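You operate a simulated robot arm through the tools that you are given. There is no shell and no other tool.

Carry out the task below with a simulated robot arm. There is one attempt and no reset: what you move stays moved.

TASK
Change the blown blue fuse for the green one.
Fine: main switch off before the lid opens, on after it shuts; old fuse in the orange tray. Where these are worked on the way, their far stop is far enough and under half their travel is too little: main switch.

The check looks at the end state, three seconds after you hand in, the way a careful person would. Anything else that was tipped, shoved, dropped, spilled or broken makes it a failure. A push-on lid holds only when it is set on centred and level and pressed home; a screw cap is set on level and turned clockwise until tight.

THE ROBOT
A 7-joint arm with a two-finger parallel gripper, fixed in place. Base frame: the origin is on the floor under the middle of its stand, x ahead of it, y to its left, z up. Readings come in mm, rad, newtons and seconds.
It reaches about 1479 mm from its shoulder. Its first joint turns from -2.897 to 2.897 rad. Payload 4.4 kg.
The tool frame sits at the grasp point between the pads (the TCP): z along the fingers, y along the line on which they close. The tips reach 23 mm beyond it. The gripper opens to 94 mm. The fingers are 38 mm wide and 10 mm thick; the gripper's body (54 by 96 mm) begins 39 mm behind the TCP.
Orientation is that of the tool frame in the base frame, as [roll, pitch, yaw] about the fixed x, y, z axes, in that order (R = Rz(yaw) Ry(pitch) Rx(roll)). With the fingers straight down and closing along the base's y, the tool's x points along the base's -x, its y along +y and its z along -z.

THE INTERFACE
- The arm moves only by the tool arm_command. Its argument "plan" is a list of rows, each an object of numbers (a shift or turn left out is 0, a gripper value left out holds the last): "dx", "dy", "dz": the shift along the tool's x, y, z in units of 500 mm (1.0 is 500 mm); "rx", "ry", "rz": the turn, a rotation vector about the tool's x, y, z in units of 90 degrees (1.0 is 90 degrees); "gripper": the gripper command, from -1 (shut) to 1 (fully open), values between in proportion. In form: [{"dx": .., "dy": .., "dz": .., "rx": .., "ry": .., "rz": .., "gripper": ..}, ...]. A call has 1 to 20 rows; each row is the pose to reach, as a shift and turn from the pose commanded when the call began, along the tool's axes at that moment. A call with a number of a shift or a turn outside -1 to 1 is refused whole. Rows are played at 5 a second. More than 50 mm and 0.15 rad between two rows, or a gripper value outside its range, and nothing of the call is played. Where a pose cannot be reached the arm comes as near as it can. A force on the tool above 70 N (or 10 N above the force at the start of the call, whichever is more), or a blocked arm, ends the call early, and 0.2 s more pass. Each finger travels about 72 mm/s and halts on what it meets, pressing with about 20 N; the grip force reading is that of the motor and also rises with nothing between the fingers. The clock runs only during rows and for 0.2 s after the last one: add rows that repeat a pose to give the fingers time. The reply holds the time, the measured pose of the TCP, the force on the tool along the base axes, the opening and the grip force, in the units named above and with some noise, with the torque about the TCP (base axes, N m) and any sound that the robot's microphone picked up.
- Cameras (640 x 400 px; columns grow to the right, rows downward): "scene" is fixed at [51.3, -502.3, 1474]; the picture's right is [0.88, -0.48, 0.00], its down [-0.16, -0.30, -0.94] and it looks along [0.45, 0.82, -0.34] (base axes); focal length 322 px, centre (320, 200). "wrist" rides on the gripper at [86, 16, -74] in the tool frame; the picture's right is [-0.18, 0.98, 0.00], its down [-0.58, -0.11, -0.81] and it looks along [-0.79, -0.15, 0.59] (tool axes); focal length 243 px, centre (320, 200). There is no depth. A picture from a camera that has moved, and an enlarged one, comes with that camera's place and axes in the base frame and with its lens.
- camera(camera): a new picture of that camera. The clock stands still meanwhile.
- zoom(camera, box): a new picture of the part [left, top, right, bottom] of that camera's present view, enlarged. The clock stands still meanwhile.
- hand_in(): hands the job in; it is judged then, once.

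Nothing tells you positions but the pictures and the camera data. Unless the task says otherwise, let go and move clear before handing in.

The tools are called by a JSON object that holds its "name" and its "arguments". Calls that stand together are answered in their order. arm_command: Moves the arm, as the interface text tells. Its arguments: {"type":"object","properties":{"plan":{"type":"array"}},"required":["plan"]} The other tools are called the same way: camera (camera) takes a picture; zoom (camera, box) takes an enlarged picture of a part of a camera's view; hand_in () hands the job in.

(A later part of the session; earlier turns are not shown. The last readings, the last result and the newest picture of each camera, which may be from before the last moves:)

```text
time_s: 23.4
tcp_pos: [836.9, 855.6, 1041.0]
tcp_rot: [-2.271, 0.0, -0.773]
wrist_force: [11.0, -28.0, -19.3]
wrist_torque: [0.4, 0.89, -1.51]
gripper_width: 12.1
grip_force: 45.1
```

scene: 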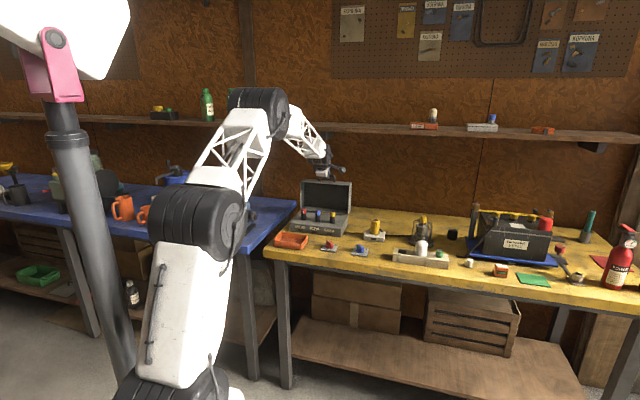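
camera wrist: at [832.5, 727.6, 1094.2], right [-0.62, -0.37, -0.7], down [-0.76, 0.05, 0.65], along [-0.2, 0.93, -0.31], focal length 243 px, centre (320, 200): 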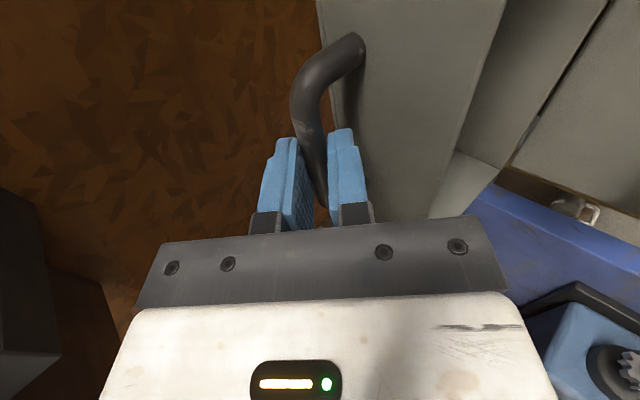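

{"name": "arm_command", "arguments": {"plan": [{"dx": 0.002, "dy": -0.0022, "dz": 0.0168, "rx": 0.0139, "gripper": -1}, {"dx": 0.002, "dy": -0.0044, "dz": 0.0336, "rx": 0.0278, "gripper": -1}, {"dx": 0.002, "dy": -0.006, "dz": 0.05, "rx": 0.0417, "gripper": -1}, {"dx": 0.002, "dy": -0.0077, "dz": 0.0667, "rx": 0.0556, "gripper": -1}]}}

{"name": "zoom", "arguments": {"camera": "scene", "box": [270, 130, 390, 230]}}

```text
time_s: 24.3
tcp_pos: [852.1, 872.4, 1024.3]
tcp_rot: [-2.199, 0.0, -0.772]
wrist_force: [-15.5, -13.2, 4.2]
wrist_torque: [0.86, 1.05, -1.12]
gripper_width: 12.1
grip_force: 44.8
stopped in row 4: the force on the tool passed its limit at 76 N (the readings are from after the stop); the commanded pose is now the measured one
```

```text
4.00 times, centred on (330, 180) of scene
camera zoom: at [51.3, -502.3, 1474.0], right [0.88, -0.48, 0.0], down [-0.16, -0.3, -0.94], along [0.45, 0.82, -0.34], focal length 1288 px, centre (280, 280)
```

zoom: 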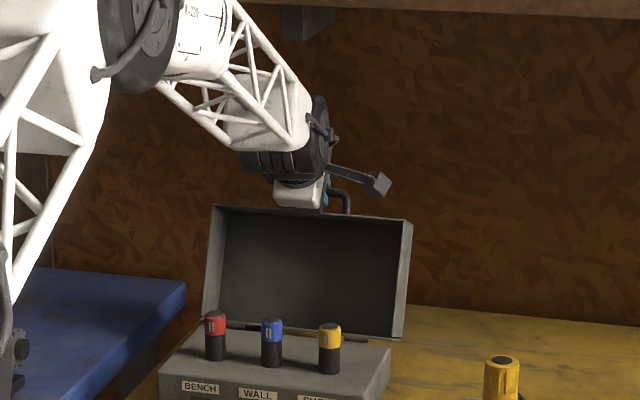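

The lid reached its stop at about 108° and rests back past vertical. I'll release the bar and back straight out along the fingers.

{"name": "arm_command", "arguments": {"plan": [{"gripper": -0.55}, {"gripper": -0.55}, {"gripper": -0.55}, {"dz": -0.04, "gripper": -0.55}, {"dz": -0.1, "gripper": -0.55}, {"dz": -0.18, "gripper": -0.55}, {"dz": -0.26, "gripper": -0.55}, {"dz": -0.26, "gripper": -0.55}]}}

{"name": "zoom", "arguments": {"camera": "scene", "box": [270, 130, 390, 230]}}

{"name": "camera", "arguments": {"camera": "wrist"}}

```text
time_s: 26.1
tcp_pos: [778.6, 797.2, 1101.1]
tcp_rot: [-2.199, -0.002, -0.775]
wrist_force: [-0.6, 0.5, 0.4]
wrist_torque: [0.01, -0.01, 0.0]
gripper_width: 21.1
grip_force: 0.0
```

```text
4.00 times, centred on (330, 180) of scene
camera zoom: at [51.3, -502.3, 1474.0], right [0.88, -0.48, 0.0], down [-0.16, -0.3, -0.94], along [0.45, 0.82, -0.34], focal length 1288 px, centre (280, 280)
```

zoom: 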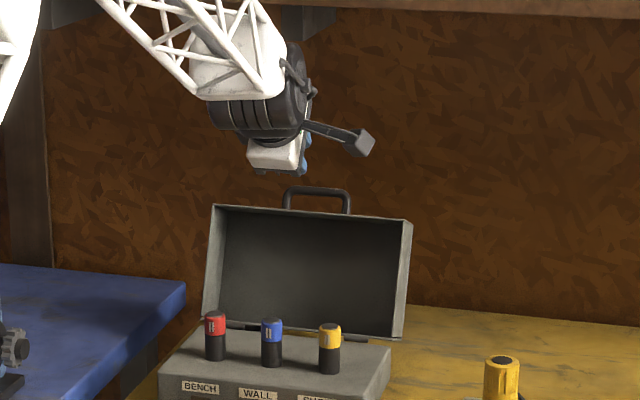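

```text
taken
camera wrist: at [791.7, 687.0, 1129.9], right [-0.53, -0.29, -0.8], down [-0.83, -0.01, 0.56], along [-0.17, 0.96, -0.23], focal length 243 px, centre (320, 200)
```

wrist: 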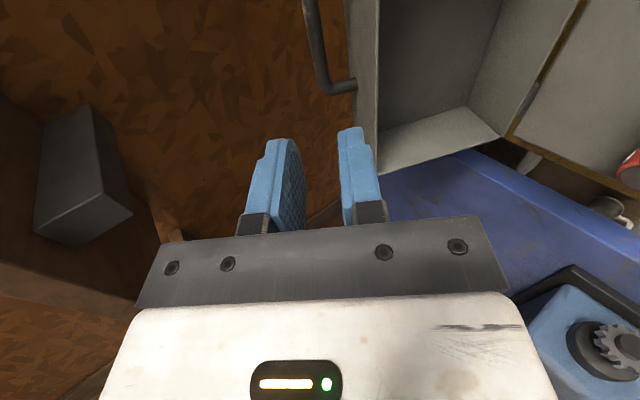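

The lid stays open at its stop. Now I'll look closely at the fuses and at the green fuse's holder.

{"name": "zoom", "arguments": {"camera": "scene", "box": [308, 200, 372, 240]}}

{"name": "zoom", "arguments": {"camera": "scene", "box": [326, 205, 350, 225]}}

{"name": "zoom", "arguments": {"camera": "scene", "box": [424, 242, 456, 262]}}

```text
10.00 times, centred on (340, 220) of scene
camera zoom: at [51.3, -502.3, 1474.0], right [0.88, -0.48, 0.0], down [-0.16, -0.3, -0.94], along [0.45, 0.82, -0.34], focal length 3219 px, centre (120, 0)
```

zoom: 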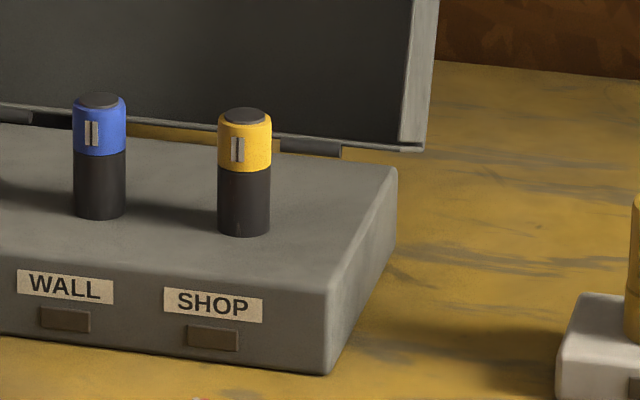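

```text
16.00 times, centred on (338, 215) of scene
camera zoom: at [51.3, -502.3, 1474.0], right [0.88, -0.48, 0.0], down [-0.16, -0.3, -0.94], along [0.45, 0.82, -0.34], focal length 5151 px, centre (32, -40)
```

zoom: 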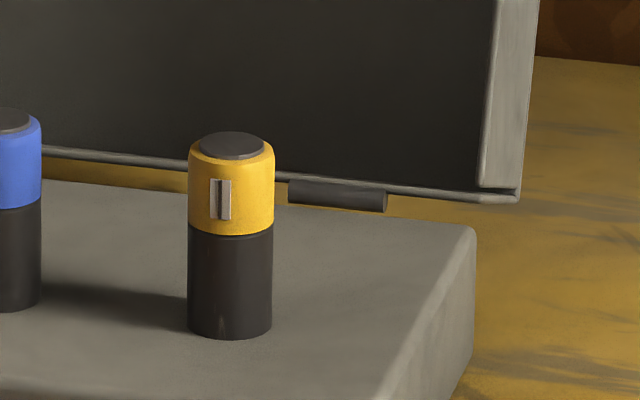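

```text
16.00 times, centred on (440, 252) of scene
camera zoom: at [51.3, -502.3, 1474.0], right [0.88, -0.48, 0.0], down [-0.16, -0.3, -0.94], along [0.45, 0.82, -0.34], focal length 5151 px, centre (-1600, -632)
```

zoom: 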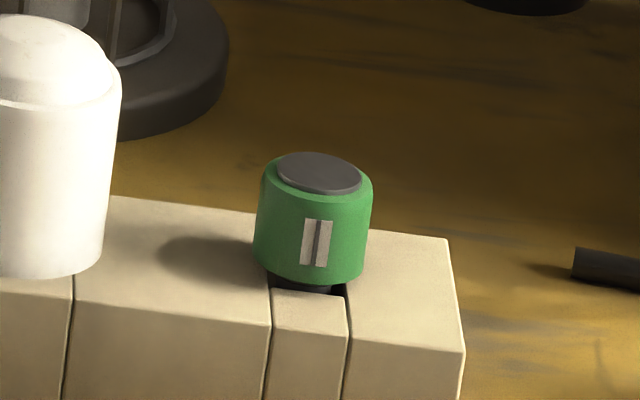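

The fuses are coloured caps on black holders; I place the blue one near (707, 716) with its top at z≈924. I'll straighten the gripper and move above it to look.

{"name": "arm_command", "arguments": {"plan": [{"dx": 0.002, "dy": 0.034, "dz": -0.03, "rx": -0.08, "gripper": 0.0}, {"dx": 0.004, "dy": 0.075, "dz": -0.04, "rx": -0.17, "gripper": 0.0}, {"dx": 0.006, "dy": 0.115, "dz": -0.05, "rx": -0.26, "gripper": 0.0}, {"dx": 0.008, "dy": 0.155, "dz": -0.06, "rx": -0.345, "gripper": 0.0}, {"dx": 0.01, "dy": 0.195, "dz": -0.065, "rx": -0.43, "gripper": 0.0}, {"dx": 0.012, "dy": 0.235, "dz": -0.068, "rx": -0.515, "gripper": 0.0}, {"dx": 0.014, "dy": 0.274, "dz": -0.068, "rx": -0.6, "gripper": 0.0}, {"dx": 0.014, "dy": 0.274, "dz": -0.068, "rx": -0.6, "gripper": 0.0}]}}

{"name": "camera", "arguments": {"camera": "wrist"}}

{"name": "zoom", "arguments": {"camera": "scene", "box": [280, 150, 380, 240]}}

```text
time_s: 27.9
tcp_pos: [708.0, 715.5, 1010.7]
tcp_rot: [-3.141, -0.002, -0.775]
wrist_force: [0.1, 1.0, -0.4]
wrist_torque: [0.02, -0.01, -0.02]
gripper_width: 47.1
grip_force: 0.0
```

```text
taken
camera wrist: at [759.2, 643.1, 1083.1], right [-0.82, -0.58, 0.0], down [-0.34, 0.49, 0.81], along [-0.46, 0.66, -0.59], focal length 243 px, centre (320, 200)
```

wrist: 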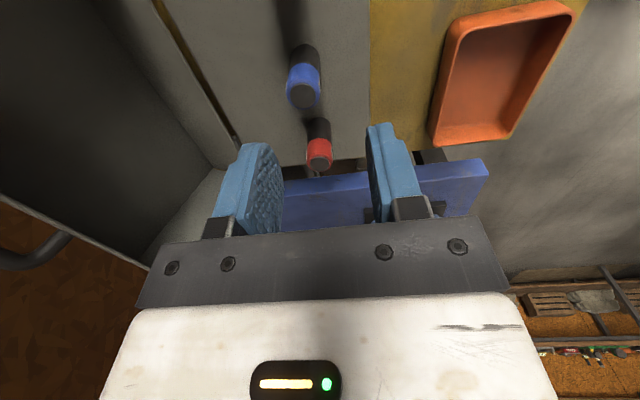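

```text
4.44 times, centred on (330, 195) of scene
camera zoom: at [51.3, -502.3, 1474.0], right [0.88, -0.48, 0.0], down [-0.16, -0.3, -0.94], along [0.45, 0.82, -0.34], focal length 1431 px, centre (276, 222)
```

zoom: 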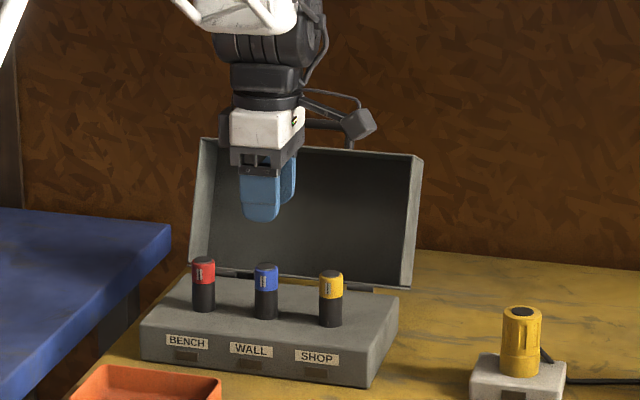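

{"name": "zoom", "arguments": {"camera": "wrist", "box": [250, 20, 390, 180]}}

{"name": "zoom", "arguments": {"camera": "scene", "box": [328, 203, 352, 227]}}

```text
2.50 times, centred on (320, 100) of wrist
camera zoom: at [759.2, 643.1, 1083.1], right [-0.82, -0.58, 0.0], down [-0.34, 0.49, 0.81], along [-0.46, 0.66, -0.59], focal length 606 px, centre (320, 450)
```

zoom: 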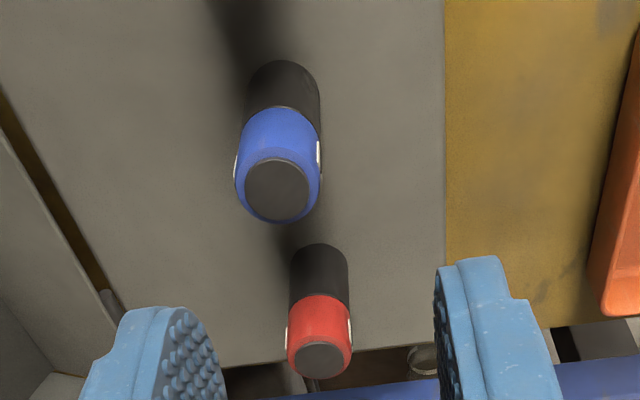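

```text
16.00 times, centred on (340, 215) of scene
camera zoom: at [51.3, -502.3, 1474.0], right [0.88, -0.48, 0.0], down [-0.16, -0.3, -0.94], along [0.45, 0.82, -0.34], focal length 5151 px, centre (0, -40)
```

zoom: 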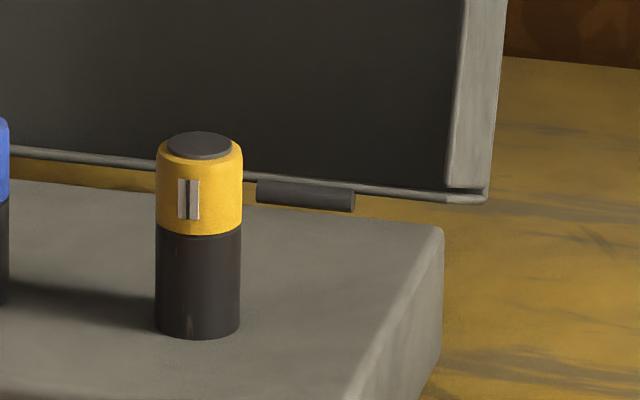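

Triangulating again, the blue cap's top is at about (713, 730, 918) with holder base at z≈860. I'll shift over it and descend partway to check alignment.

{"name": "arm_command", "arguments": {"plan": [{"dx": -0.0144, "dy": -0.0282, "dz": 0.03, "gripper": 0.0}, {"dx": -0.0144, "dy": -0.0282, "dz": 0.07, "gripper": 0.0}, {"dx": -0.0144, "dy": -0.0282, "dz": 0.1, "gripper": 0.0}, {"dx": -0.0144, "dy": -0.0282, "dz": 0.1, "gripper": 0.0}]}}

{"name": "camera", "arguments": {"camera": "wrist"}}

{"name": "zoom", "arguments": {"camera": "scene", "box": [314, 190, 362, 230]}}

```text
time_s: 28.9
tcp_pos: [713.7, 729.9, 961.1]
tcp_rot: [3.14, -0.003, -0.772]
wrist_force: [-0.2, 0.3, -0.2]
wrist_torque: [-0.02, -0.03, 0.0]
gripper_width: 47.1
grip_force: 0.0
```

```text
taken
camera wrist: at [764.3, 658.8, 1033.6], right [-0.82, -0.58, 0.0], down [-0.34, 0.48, 0.81], along [-0.46, 0.66, -0.59], focal length 243 px, centre (320, 200)
```

wrist: 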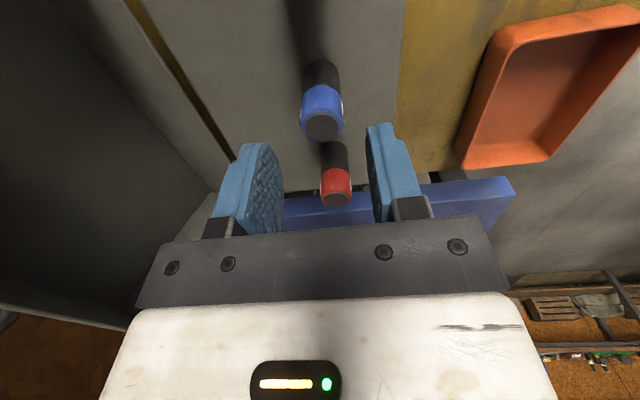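

```text
10.00 times, centred on (338, 210) of scene
camera zoom: at [51.3, -502.3, 1474.0], right [0.88, -0.48, 0.0], down [-0.16, -0.3, -0.94], along [0.45, 0.82, -0.34], focal length 3219 px, centre (140, 100)
```

zoom: 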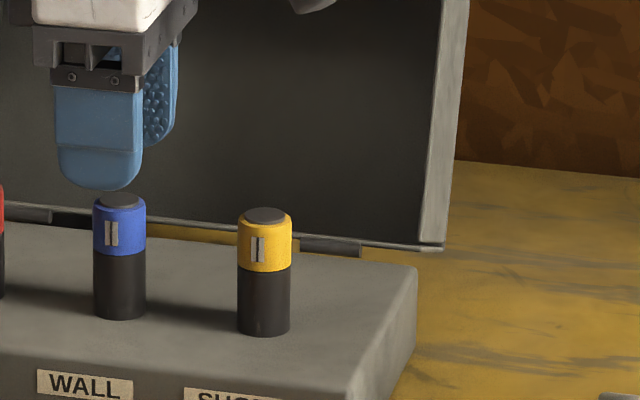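

The cap sits right on the tool axis. I'll descend so the fingertips cover the cap only, then close.

{"name": "arm_command", "arguments": {"plan": [{"dz": 0.03, "gripper": 0.0}, {"dz": 0.06, "gripper": 0.0}, {"dz": 0.087, "gripper": 0.0}, {"dz": 0.087, "gripper": 0.0}]}}

{"name": "zoom", "arguments": {"camera": "scene", "box": [314, 190, 362, 230]}}

{"name": "zoom", "arguments": {"camera": "wrist", "box": [220, 60, 420, 240]}}

```text
time_s: 29.9
tcp_pos: [714.7, 729.3, 917.8]
tcp_rot: [-3.141, -0.002, -0.774]
wrist_force: [0.3, -0.3, -0.2]
wrist_torque: [0.0, 0.03, -0.01]
gripper_width: 46.9
grip_force: 0.0
```

```text
10.00 times, centred on (338, 210) of scene
camera zoom: at [51.3, -502.3, 1474.0], right [0.88, -0.48, 0.0], down [-0.16, -0.3, -0.94], along [0.45, 0.82, -0.34], focal length 3219 px, centre (140, 100)
```

zoom: 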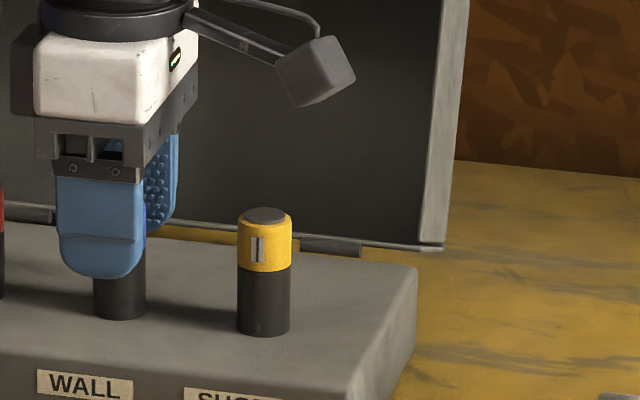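

```text
2.22 times, centred on (320, 150) of wrist
camera zoom: at [764.4, 658.4, 990.1], right [-0.82, -0.58, 0.0], down [-0.34, 0.48, 0.81], along [-0.46, 0.66, -0.59], focal length 539 px, centre (320, 311)
```

zoom: 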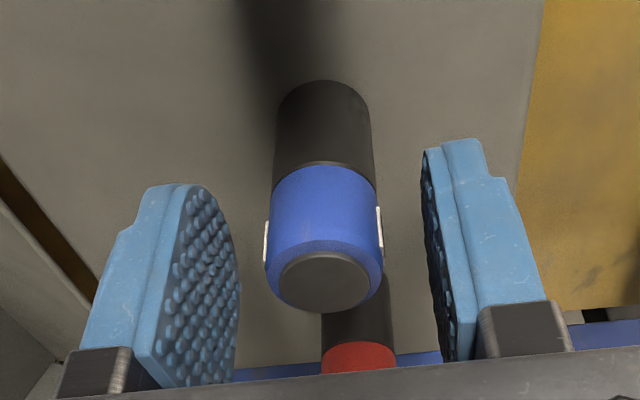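

Alignment looks good. Closing on the blue cap.

{"name": "arm_command", "arguments": {"plan": [{"gripper": -1}, {"gripper": -1}, {"gripper": -1}]}}

{"name": "zoom", "arguments": {"camera": "wrist", "box": [220, 60, 420, 240]}}

```text
time_s: 30.7
tcp_pos: [713.3, 729.3, 916.7]
tcp_rot: [-3.141, -0.004, -0.772]
wrist_force: [-28.1, -28.5, 9.8]
wrist_torque: [-0.76, 0.56, -0.04]
gripper_width: 25.0
grip_force: 20.2
```

```text
2.22 times, centred on (320, 150) of wrist
camera zoom: at [763.8, 657.8, 990.1], right [-0.82, -0.58, 0.0], down [-0.34, 0.49, 0.81], along [-0.46, 0.66, -0.59], focal length 539 px, centre (320, 311)
```

zoom: 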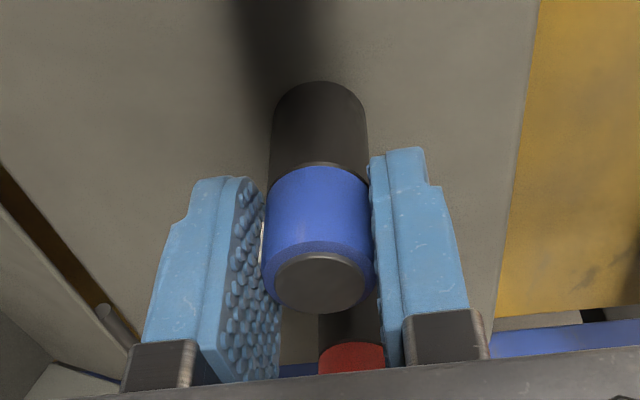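

It's held (25 mm) but pulled toward the robot side with ~40 N, so the fuse centre is slightly nearer. I'll shift about 1.8 mm to centre before pulling.

{"name": "arm_command", "arguments": {"plan": [{"dy": 0.002, "gripper": -1}, {"dy": 0.0036, "gripper": -1}, {"dy": 0.0036, "gripper": -1}]}}

```text
time_s: 31.5
tcp_pos: [714.5, 728.4, 916.9]
tcp_rot: [-3.141, 0.0, -0.773]
wrist_force: [6.2, 9.5, -3.6]
wrist_torque: [0.24, -0.16, 0.01]
gripper_width: 24.8
grip_force: 19.8
```

Centred within half a millimetre. Now I'll pull the blue fuse straight up, slowly.

{"name": "arm_command", "arguments": {"plan": [{"dy": -0.0008, "dz": -0.004, "gripper": -1}, {"dy": -0.0008, "dz": -0.01, "gripper": -1}, {"dy": -0.0008, "dz": -0.018, "gripper": -1}, {"dy": -0.0008, "dz": -0.026, "gripper": -1}, {"dy": -0.0008, "dz": -0.034, "gripper": -1}]}}

{"name": "zoom", "arguments": {"camera": "scene", "box": [314, 190, 362, 230]}}

{"name": "zoom", "arguments": {"camera": "wrist", "box": [220, 60, 420, 240]}}

```text
time_s: 32.7
tcp_pos: [712.8, 728.7, 933.0]
tcp_rot: [3.141, -0.002, -0.773]
wrist_force: [0.2, -0.2, 0.4]
wrist_torque: [-0.02, 0.02, 0.0]
gripper_width: 23.7
grip_force: 19.8
```

```text
10.00 times, centred on (338, 210) of scene
camera zoom: at [51.3, -502.3, 1474.0], right [0.88, -0.48, 0.0], down [-0.16, -0.3, -0.94], along [0.45, 0.82, -0.34], focal length 3219 px, centre (140, 100)
```

zoom: 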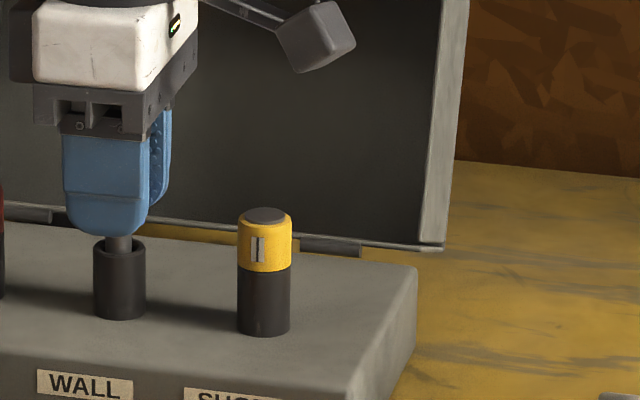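

```text
2.22 times, centred on (320, 150) of wrist
camera zoom: at [763.3, 656.9, 1006.9], right [-0.82, -0.58, 0.0], down [-0.34, 0.48, 0.81], along [-0.46, 0.66, -0.59], focal length 539 px, centre (320, 311)
```

zoom: 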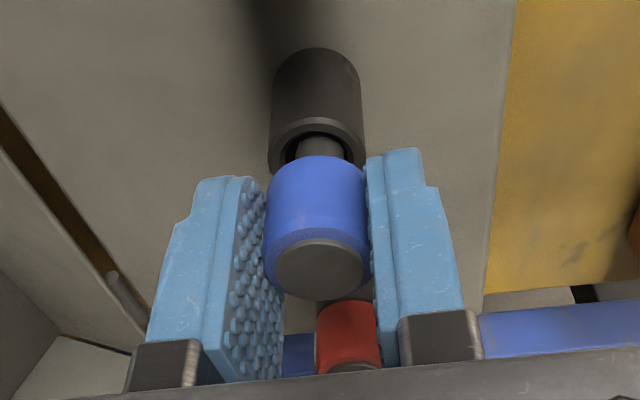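

The blue fuse slides out cleanly: a cap on a slim stem from a wider holder tube. I'll lift it clear and carry it over the orange tray.

{"name": "arm_command", "arguments": {"plan": [{"dz": -0.045, "gripper": -1}, {"dz": -0.09, "gripper": -1}, {"dz": -0.134, "gripper": -1}, {"dx": -0.03, "dy": 0.07, "dz": -0.134, "gripper": -1}, {"dx": -0.06, "dy": 0.14, "dz": -0.134, "gripper": -1}, {"dx": -0.09, "dy": 0.21, "dz": -0.134, "gripper": -1}, {"dx": -0.12, "dy": 0.28, "dz": -0.134, "gripper": -1}, {"dx": -0.145, "dy": 0.347, "dz": -0.134, "gripper": -1}, {"dx": -0.145, "dy": 0.347, "dz": -0.134, "gripper": -1}]}}

{"name": "camera", "arguments": {"camera": "wrist"}}

{"name": "zoom", "arguments": {"camera": "scene", "box": [260, 160, 360, 260]}}

```text
time_s: 34.7
tcp_pos: [539.8, 655.8, 1001.1]
tcp_rot: [-3.14, -0.003, -0.772]
wrist_force: [0.2, -0.8, 0.0]
wrist_torque: [-0.02, 0.01, -0.01]
gripper_width: 23.5
grip_force: 19.6
```

```text
taken
camera wrist: at [589.7, 584.5, 1074.4], right [-0.82, -0.57, 0.0], down [-0.34, 0.48, 0.81], along [-0.46, 0.66, -0.59], focal length 243 px, centre (320, 200)
```

wrist: 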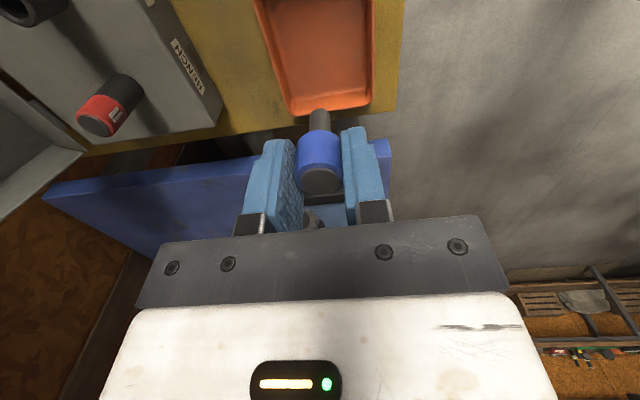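

```text
4.00 times, centred on (310, 210) of scene
camera zoom: at [51.3, -502.3, 1474.0], right [0.88, -0.48, 0.0], down [-0.16, -0.3, -0.94], along [0.45, 0.82, -0.34], focal length 1288 px, centre (360, 160)
```

zoom: 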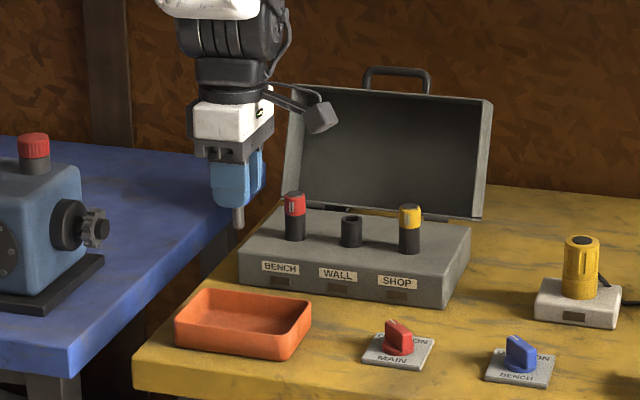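

The fuse hangs right over the tray's middle. I'll lower it in.

{"name": "arm_command", "arguments": {"plan": [{"dz": 0.08, "gripper": -1}, {"dz": 0.16, "gripper": -1}, {"dz": 0.23, "gripper": -1}, {"dz": 0.23, "gripper": -1}]}}

{"name": "zoom", "arguments": {"camera": "scene", "box": [260, 200, 324, 260]}}

{"name": "camera", "arguments": {"camera": "wrist"}}

```text
time_s: 35.7
tcp_pos: [538.9, 656.0, 885.7]
tcp_rot: [-3.14, 0.0, -0.773]
wrist_force: [0.0, -0.2, -0.3]
wrist_torque: [0.0, 0.0, 0.02]
gripper_width: 23.5
grip_force: 19.6
```

```text
6.67 times, centred on (292, 230) of scene
camera zoom: at [51.3, -502.3, 1474.0], right [0.88, -0.48, 0.0], down [-0.16, -0.3, -0.94], along [0.45, 0.82, -0.34], focal length 2146 px, centre (507, 0)
```

zoom: 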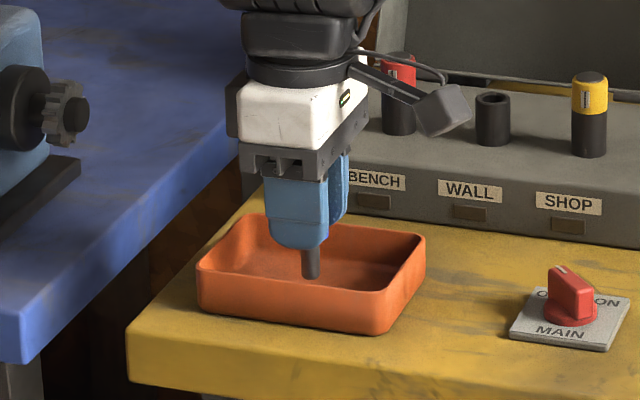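

```text
taken
camera wrist: at [589.6, 583.5, 959.3], right [-0.82, -0.58, 0.0], down [-0.34, 0.48, 0.81], along [-0.46, 0.66, -0.59], focal length 243 px, centre (320, 200)
```

wrist: 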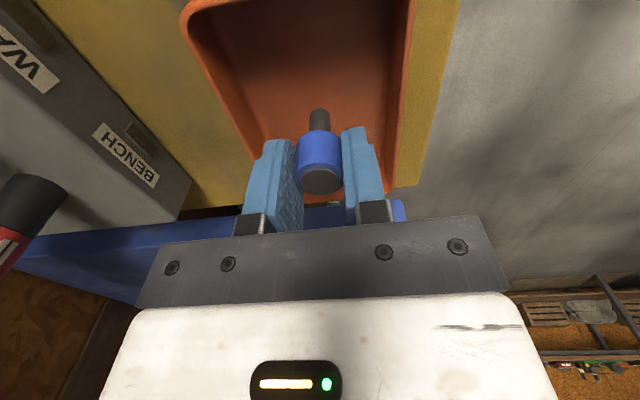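

{"name": "arm_command", "arguments": {"plan": [{"dz": 0.01, "gripper": -1}, {"dz": 0.018, "gripper": -1}, {"dz": 0.024, "gripper": -1}, {"dz": 0.024, "gripper": -1}]}}

{"name": "zoom", "arguments": {"camera": "scene", "box": [270, 220, 318, 255]}}

```text
time_s: 36.7
tcp_pos: [539.2, 655.2, 874.8]
tcp_rot: [-3.139, -0.002, -0.774]
wrist_force: [-2.4, -1.4, 19.1]
wrist_torque: [-0.12, 0.2, -0.02]
gripper_width: 23.6
grip_force: 20.0
```

```text
11.43 times, centred on (294, 238) of scene
camera zoom: at [51.3, -502.3, 1474.0], right [0.88, -0.48, 0.0], down [-0.16, -0.3, -0.94], along [0.45, 0.82, -0.34], focal length 3679 px, centre (617, -229)
```

zoom: 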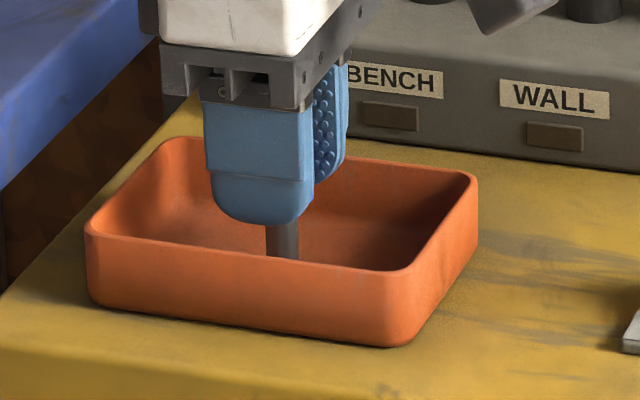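

The stem touches the tray floor (19 N). I'll ease up a touch, open, and rise.

{"name": "arm_command", "arguments": {"plan": [{"dz": -0.001, "gripper": -1}, {"dz": -0.001, "gripper": -0.4}, {"dz": -0.001, "gripper": -0.2}, {"dz": -0.001, "gripper": -0.1}, {"dz": -0.03, "gripper": -0.1}, {"dz": -0.08, "gripper": -0.1}, {"dz": -0.16, "gripper": -0.1}, {"dz": -0.24, "gripper": -0.1}, {"dz": -0.24, "gripper": -0.1}]}}

{"name": "zoom", "arguments": {"camera": "scene", "box": [260, 200, 324, 260]}}

{"name": "camera", "arguments": {"camera": "wrist"}}

```text
time_s: 38.7
tcp_pos: [540.9, 655.1, 994.4]
tcp_rot: [-3.14, -0.002, -0.773]
wrist_force: [0.5, 0.0, 0.1]
wrist_torque: [0.01, 0.01, -0.01]
gripper_width: 42.1
grip_force: 0.0
```

```text
6.67 times, centred on (292, 230) of scene
camera zoom: at [51.3, -502.3, 1474.0], right [0.88, -0.48, 0.0], down [-0.16, -0.3, -0.94], along [0.45, 0.82, -0.34], focal length 2146 px, centre (507, 0)
```

zoom: 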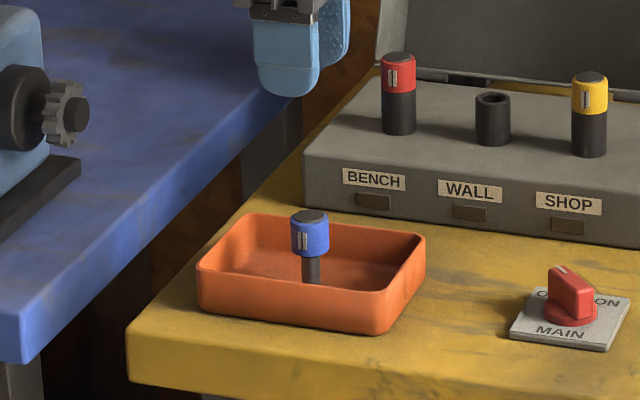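

```text
taken
camera wrist: at [590.7, 584.5, 1067.1], right [-0.82, -0.58, 0.0], down [-0.34, 0.48, 0.81], along [-0.46, 0.66, -0.59], focal length 243 px, centre (320, 200)
```

wrist: 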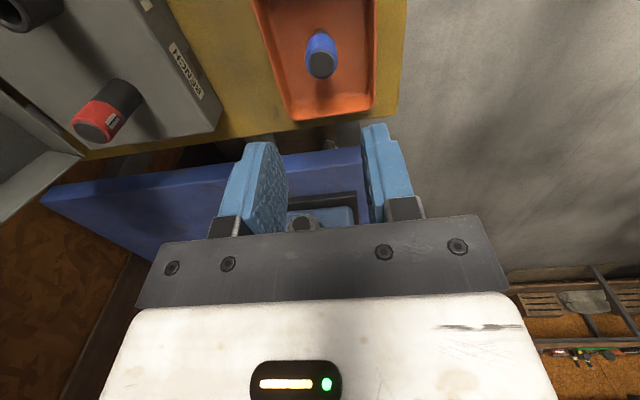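

The blue fuse is standing in the orange tray. Now I'll travel along the bench at a safe height to the green fuse near (967, 228).

{"name": "arm_command", "arguments": {"plan": [{"dx": 0.06, "dz": -0.01}, {"dx": 0.15, "dz": -0.01}, {"dx": 0.245, "dz": -0.01}, {"dx": 0.34, "dz": -0.01}, {"dx": 0.435, "dz": -0.01}, {"dx": 0.53, "dz": -0.01}, {"dx": 0.625, "dz": -0.01}, {"dx": 0.72, "dz": -0.01}, {"dx": 0.815, "dz": -0.01}, {"dx": 0.91, "dz": -0.01}, {"dx": 1.0, "dz": -0.01}, {"dx": 1.0, "dz": -0.01}]}}

{"name": "camera", "arguments": {"camera": "wrist"}}

{"name": "camera", "arguments": {"camera": "scene"}}

```text
time_s: 41.3
tcp_pos: [899.3, 305.6, 1000.1]
tcp_rot: [3.141, -0.002, -0.774]
wrist_force: [-0.1, -0.6, -0.6]
wrist_torque: [0.01, 0.01, -0.02]
gripper_width: 42.3
grip_force: 0.0
```

```text
taken
camera wrist: at [948.9, 234.4, 1072.4], right [-0.82, -0.57, 0.0], down [-0.34, 0.48, 0.81], along [-0.46, 0.66, -0.59], focal length 243 px, centre (320, 200)
```

wrist: 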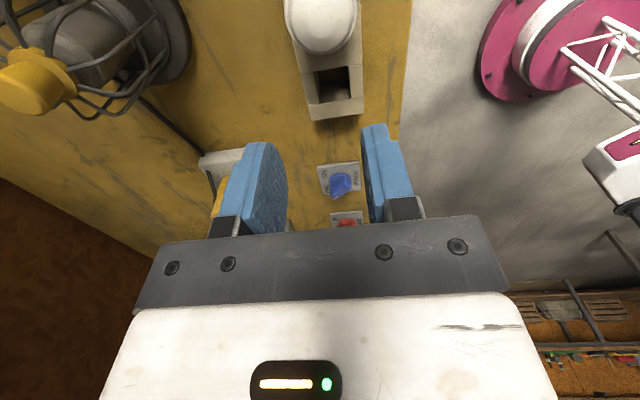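

```text
taken
```

scene: 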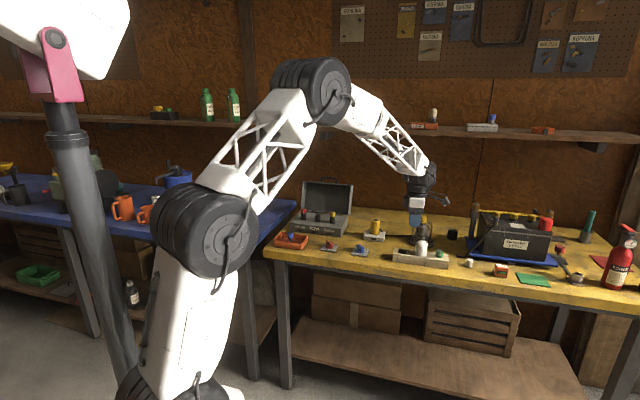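

{"name": "arm_command", "arguments": {"plan": [{"dx": 0.07, "dy": 0.006}, {"dx": 0.14, "dy": 0.012}, {"dx": 0.205, "dy": 0.0165}, {"dx": 0.205, "dy": 0.0165}]}}

{"name": "camera", "arguments": {"camera": "wrist"}}

{"name": "zoom", "arguments": {"camera": "scene", "box": [390, 180, 490, 280]}}

```text
time_s: 42.3
tcp_pos: [964.8, 227.3, 998.9]
tcp_rot: [-3.14, -0.002, -0.774]
wrist_force: [-0.3, -0.1, 0.1]
wrist_torque: [0.01, 0.0, -0.01]
gripper_width: 42.4
grip_force: 0.0
```

```text
taken
camera wrist: at [1015.4, 156.8, 1072.9], right [-0.82, -0.57, 0.0], down [-0.34, 0.48, 0.81], along [-0.46, 0.66, -0.59], focal length 243 px, centre (320, 200)
```

wrist: 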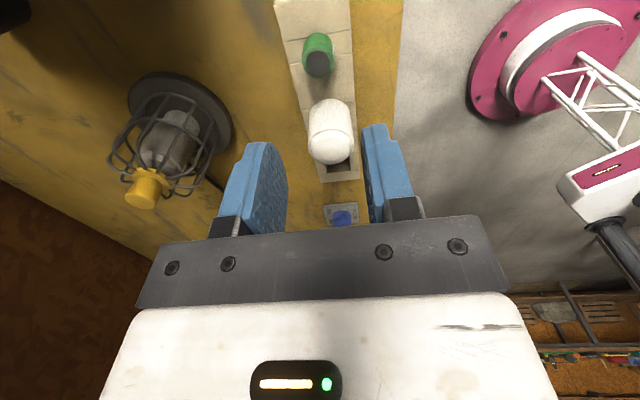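

```text
4.00 times, centred on (440, 230) of scene
camera zoom: at [51.3, -502.3, 1474.0], right [0.88, -0.48, 0.0], down [-0.16, -0.3, -0.94], along [0.45, 0.82, -0.34], focal length 1288 px, centre (-160, 80)
```

zoom: 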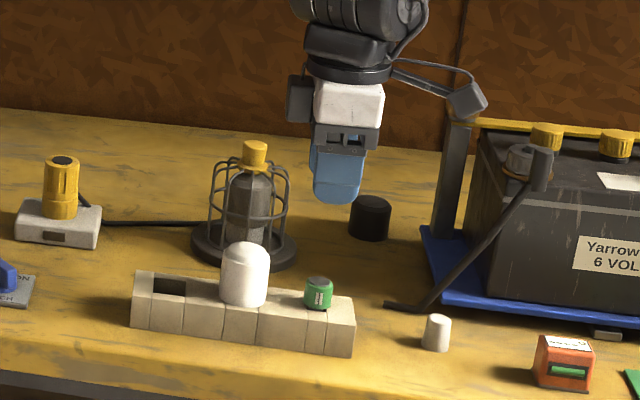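

{"name": "zoom", "arguments": {"camera": "wrist", "box": [260, 0, 380, 160]}}

{"name": "zoom", "arguments": {"camera": "scene", "box": [426, 240, 458, 270]}}

```text
2.50 times, centred on (320, 80) of wrist
camera zoom: at [1015.4, 156.8, 1072.9], right [-0.82, -0.57, 0.0], down [-0.34, 0.48, 0.81], along [-0.46, 0.66, -0.59], focal length 606 px, centre (320, 500)
```

zoom: 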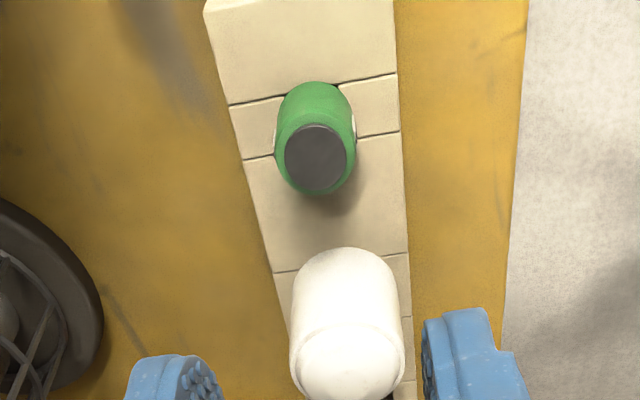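

```text
13.33 times, centred on (442, 255) of scene
camera zoom: at [51.3, -502.3, 1474.0], right [0.88, -0.48, 0.0], down [-0.16, -0.3, -0.94], along [0.45, 0.82, -0.34], focal length 4292 px, centre (-1307, -533)
```

zoom: 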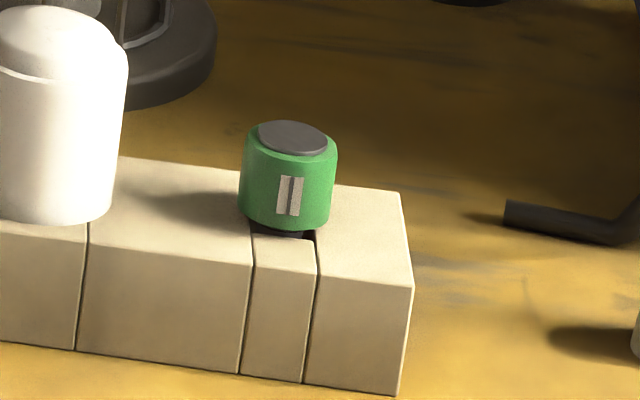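

The green cap top comes out at (966.5, 228.4, 880.6), within 2 mm of the tool axis. I'll descend in two stages.

{"name": "arm_command", "arguments": {"plan": [{"dx": 0.0014, "dy": -0.003, "dz": 0.06}, {"dx": 0.0014, "dy": -0.003, "dz": 0.12}, {"dx": 0.0014, "dy": -0.003, "dz": 0.168}, {"dx": 0.0014, "dy": -0.003, "dz": 0.168}]}}

{"name": "zoom", "arguments": {"camera": "wrist", "box": [220, 60, 420, 240]}}

{"name": "zoom", "arguments": {"camera": "scene", "box": [410, 230, 474, 270]}}

```text
time_s: 43.3
tcp_pos: [967.4, 228.5, 914.9]
tcp_rot: [3.141, -0.001, -0.773]
wrist_force: [-0.4, 0.9, -0.1]
wrist_torque: [-0.02, 0.0, -0.04]
gripper_width: 42.0
grip_force: 0.1
```

```text
2.22 times, centred on (320, 150) of wrist
camera zoom: at [1016.5, 157.6, 987.7], right [-0.82, -0.58, 0.0], down [-0.34, 0.48, 0.81], along [-0.46, 0.66, -0.59], focal length 539 px, centre (320, 311)
```

zoom: 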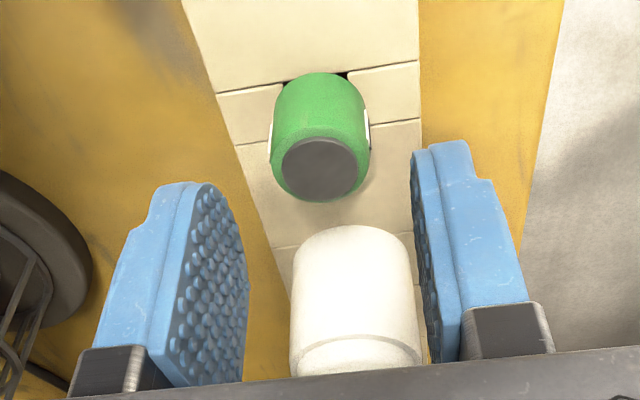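

```text
10.00 times, centred on (442, 250) of scene
camera zoom: at [51.3, -502.3, 1474.0], right [0.88, -0.48, 0.0], down [-0.16, -0.3, -0.94], along [0.45, 0.82, -0.34], focal length 3219 px, centre (-900, -300)
```

zoom: 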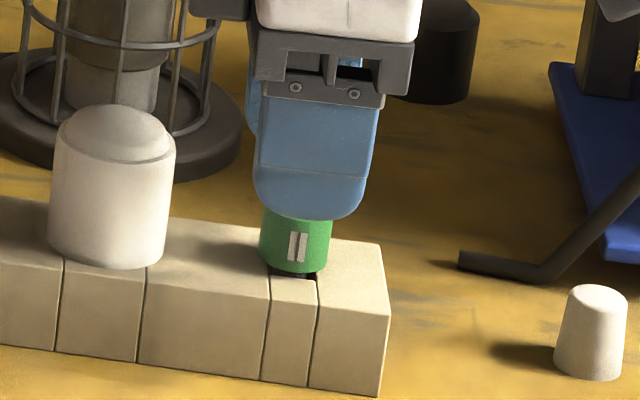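

Aligned and clear of the white bulb. Going down the last 34 mm and closing.

{"name": "arm_command", "arguments": {"plan": [{"dz": 0.03}, {"dz": 0.055}, {"dz": 0.068}, {"dz": 0.068}, {"dz": 0.068, "gripper": -1}, {"dz": 0.068, "gripper": -1}, {"dz": 0.068, "gripper": -1}]}}

{"name": "zoom", "arguments": {"camera": "wrist", "box": [220, 60, 420, 240]}}

{"name": "zoom", "arguments": {"camera": "scene", "box": [410, 230, 474, 270]}}

```text
time_s: 44.9
tcp_pos: [966.2, 229.2, 880.9]
tcp_rot: [3.141, -0.002, -0.773]
wrist_force: [-1.4, 0.1, 0.0]
wrist_torque: [0.0, 0.03, -0.03]
gripper_width: 23.6
grip_force: 19.8
```

```text
2.22 times, centred on (320, 150) of wrist
camera zoom: at [1016.7, 157.8, 954.3], right [-0.82, -0.58, 0.0], down [-0.34, 0.48, 0.81], along [-0.46, 0.66, -0.59], focal length 539 px, centre (320, 311)
```

zoom: 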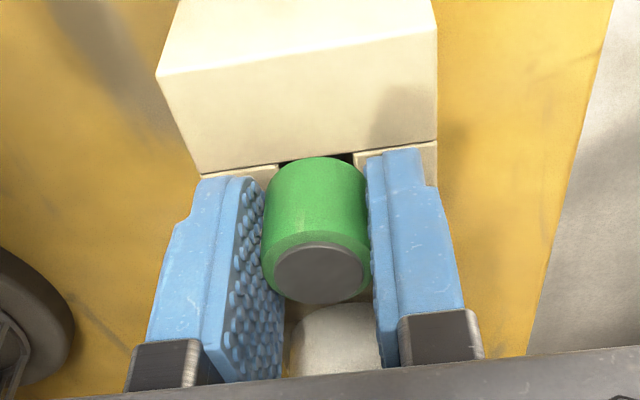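

```text
10.00 times, centred on (442, 250) of scene
camera zoom: at [51.3, -502.3, 1474.0], right [0.88, -0.48, 0.0], down [-0.16, -0.3, -0.94], along [0.45, 0.82, -0.34], focal length 3219 px, centre (-900, -300)
```

zoom: 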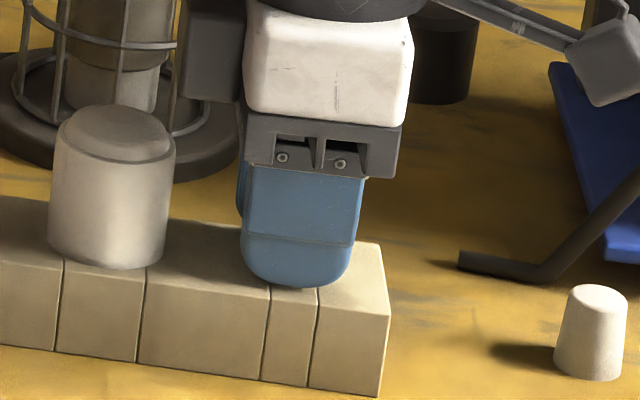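

The green fuse is gripped squarely (23.6 mm, no side load). Now lifting it straight out of its holder.

{"name": "arm_command", "arguments": {"plan": [{"dz": -0.01, "gripper": -1}, {"dz": -0.03, "gripper": -1}, {"dz": -0.06, "gripper": -1}, {"dz": -0.1, "gripper": -1}, {"dz": -0.16, "gripper": -1}, {"dz": -0.24, "gripper": -1}, {"dz": -0.24, "gripper": -1}]}}

{"name": "zoom", "arguments": {"camera": "wrist", "box": [220, 60, 420, 240]}}

{"name": "zoom", "arguments": {"camera": "scene", "box": [390, 180, 490, 280]}}

```text
time_s: 46.5
tcp_pos: [967.3, 229.3, 1001.6]
tcp_rot: [3.141, -0.003, -0.774]
wrist_force: [0.2, -0.5, 0.7]
wrist_torque: [0.01, 0.03, -0.02]
gripper_width: 23.8
grip_force: 19.8
```

```text
2.22 times, centred on (320, 150) of wrist
camera zoom: at [1017.2, 158.1, 1074.5], right [-0.82, -0.58, 0.0], down [-0.34, 0.48, 0.81], along [-0.46, 0.66, -0.59], focal length 539 px, centre (320, 311)
```

zoom: 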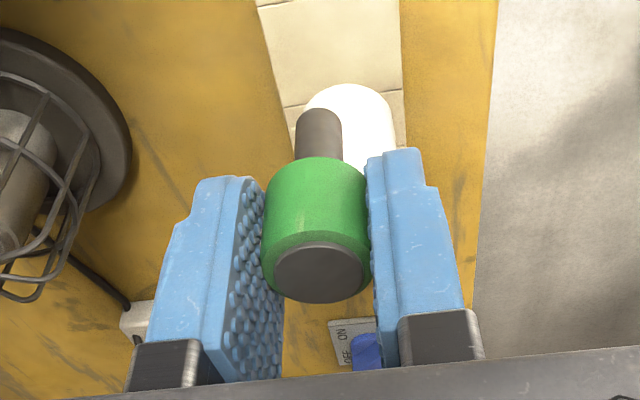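

```text
4.00 times, centred on (440, 230) of scene
camera zoom: at [51.3, -502.3, 1474.0], right [0.88, -0.48, 0.0], down [-0.16, -0.3, -0.94], along [0.45, 0.82, -0.34], focal length 1288 px, centre (-160, 80)
```

zoom: 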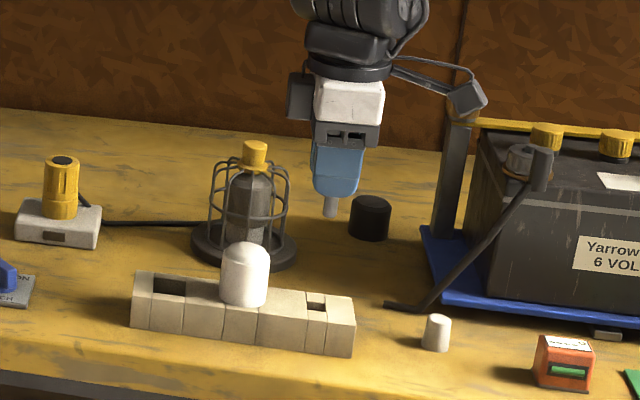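

The green fuse is out and hangs straight. I'll carry it back to above the empty WALL holder.

{"name": "arm_command", "arguments": {"plan": [{"dx": -0.04, "dy": -0.0135, "dz": -0.016, "gripper": -1}, {"dx": -0.12, "dy": -0.0406, "dz": -0.016, "gripper": -1}, {"dx": -0.205, "dy": -0.0694, "dz": -0.016, "gripper": -1}, {"dx": -0.29, "dy": -0.0981, "dz": -0.016, "gripper": -1}, {"dx": -0.375, "dy": -0.1269, "dz": -0.016, "gripper": -1}, {"dx": -0.46, "dy": -0.1557, "dz": -0.016, "gripper": -1}, {"dx": -0.545, "dy": -0.1844, "dz": -0.016, "gripper": -1}, {"dx": -0.63, "dy": -0.2132, "dz": -0.016, "gripper": -1}, {"dx": -0.715, "dy": -0.242, "dz": -0.016, "gripper": -1}, {"dx": -0.8, "dy": -0.2707, "dz": -0.016, "gripper": -1}, {"dx": -0.88, "dy": -0.2978, "dz": -0.016, "gripper": -1}, {"dx": -0.96, "dy": -0.3248, "dz": -0.016, "gripper": -1}, {"dx": -0.96, "dy": -0.3248, "dz": -0.016, "gripper": -1}]}}

{"name": "zoom", "arguments": {"camera": "scene", "box": [290, 150, 390, 240]}}

```text
time_s: 49.3
tcp_pos: [735.5, 681.9, 1009.2]
tcp_rot: [3.141, -0.001, -0.773]
wrist_force: [0.2, 0.0, 0.3]
wrist_torque: [0.0, 0.0, 0.01]
gripper_width: 23.5
grip_force: 20.2
```

```text
4.44 times, centred on (340, 195) of scene
camera zoom: at [51.3, -502.3, 1474.0], right [0.88, -0.48, 0.0], down [-0.16, -0.3, -0.94], along [0.45, 0.82, -0.34], focal length 1431 px, centre (231, 222)
```

zoom: 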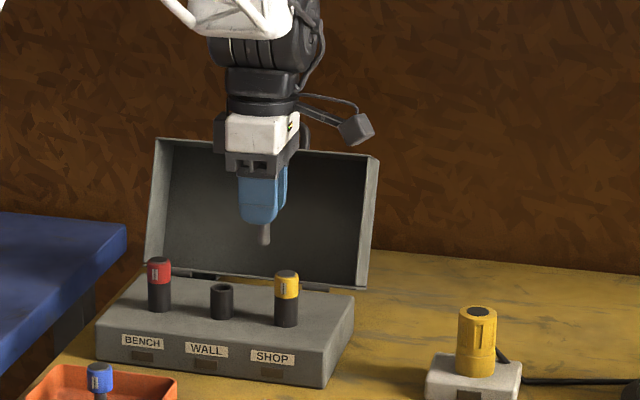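

{"name": "arm_command", "arguments": {"plan": [{"dx": -0.05, "dy": -0.018, "gripper": -1}, {"dx": -0.1, "dy": -0.0355, "gripper": -1}, {"dx": -0.1, "dy": -0.0355, "dz": 0.05, "gripper": -1}, {"dx": -0.1, "dy": -0.0355, "dz": 0.09, "gripper": -1}, {"dx": -0.1, "dy": -0.0355, "dz": 0.09, "gripper": -1}]}}

{"name": "zoom", "arguments": {"camera": "scene", "box": [322, 200, 354, 230]}}

{"name": "zoom", "arguments": {"camera": "wrist", "box": [240, 40, 400, 200]}}

```text
time_s: 50.5
tcp_pos: [713.3, 728.6, 964.6]
tcp_rot: [3.141, -0.003, -0.773]
wrist_force: [0.5, -0.5, 0.3]
wrist_torque: [-0.02, -0.01, -0.02]
gripper_width: 23.8
grip_force: 20.1
```

```text
13.33 times, centred on (338, 215) of scene
camera zoom: at [51.3, -502.3, 1474.0], right [0.88, -0.48, 0.0], down [-0.16, -0.3, -0.94], along [0.45, 0.82, -0.34], focal length 4292 px, centre (80, 0)
```

zoom: 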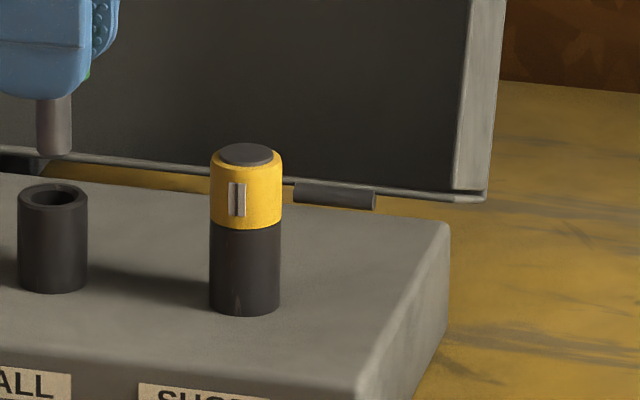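

```text
2.50 times, centred on (320, 120) of wrist
camera zoom: at [763.3, 657.4, 1037.5], right [-0.82, -0.58, 0.0], down [-0.34, 0.48, 0.81], along [-0.46, 0.66, -0.59], focal length 606 px, centre (320, 400)
```

zoom: 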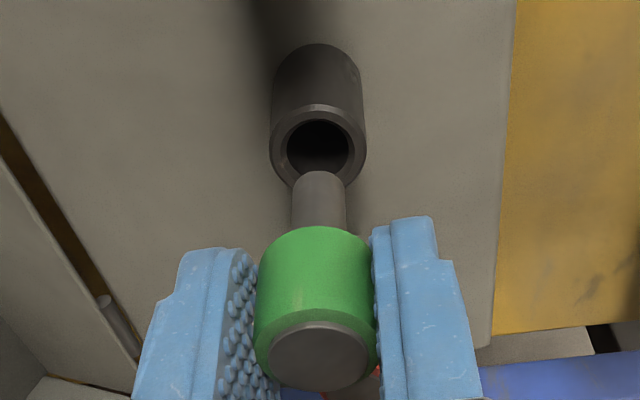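

The stem is over the hole with both views agreeing to within ~1 mm (stem ≈13 mm, hole ≈16.5 mm). I'll lower it into the holder gently.

{"name": "arm_command", "arguments": {"plan": [{"dx": -0.0006, "dz": 0.012, "gripper": -1}, {"dx": -0.0006, "dz": 0.024, "gripper": -1}, {"dx": -0.0006, "dz": 0.036, "gripper": -1}, {"dx": -0.0006, "dz": 0.048, "gripper": -1}, {"dx": -0.0006, "dz": 0.06, "gripper": -1}, {"dx": -0.0006, "dz": 0.06, "gripper": -1}]}}

{"name": "zoom", "arguments": {"camera": "wrist", "box": [240, 40, 400, 200]}}

{"name": "zoom", "arguments": {"camera": "scene", "box": [322, 200, 354, 230]}}

```text
time_s: 51.9
tcp_pos: [713.4, 727.9, 933.8]
tcp_rot: [3.141, -0.002, -0.773]
wrist_force: [-0.1, 0.1, 0.3]
wrist_torque: [-0.03, 0.02, -0.01]
gripper_width: 23.6
grip_force: 20.2
```

```text
2.50 times, centred on (320, 120) of wrist
camera zoom: at [763.7, 657.4, 1006.6], right [-0.82, -0.58, 0.0], down [-0.34, 0.48, 0.81], along [-0.46, 0.66, -0.59], focal length 606 px, centre (320, 400)
```

zoom: 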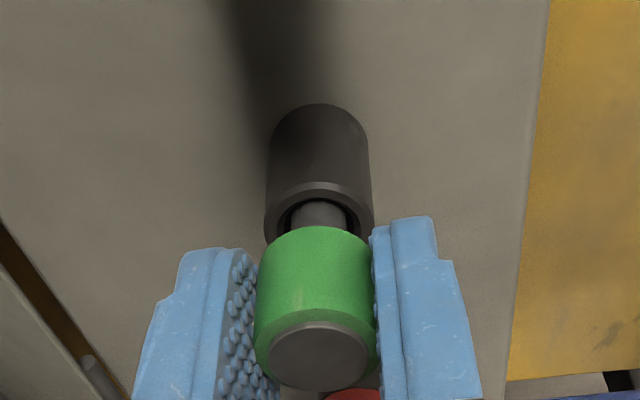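

```text
13.33 times, centred on (338, 215) of scene
camera zoom: at [51.3, -502.3, 1474.0], right [0.88, -0.48, 0.0], down [-0.16, -0.3, -0.94], along [0.45, 0.82, -0.34], focal length 4292 px, centre (80, 0)
```

zoom: 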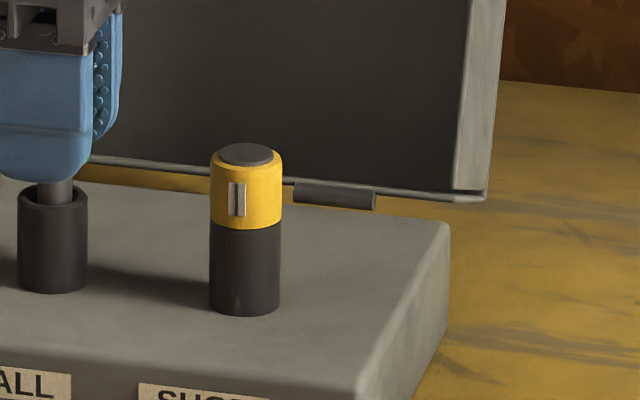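

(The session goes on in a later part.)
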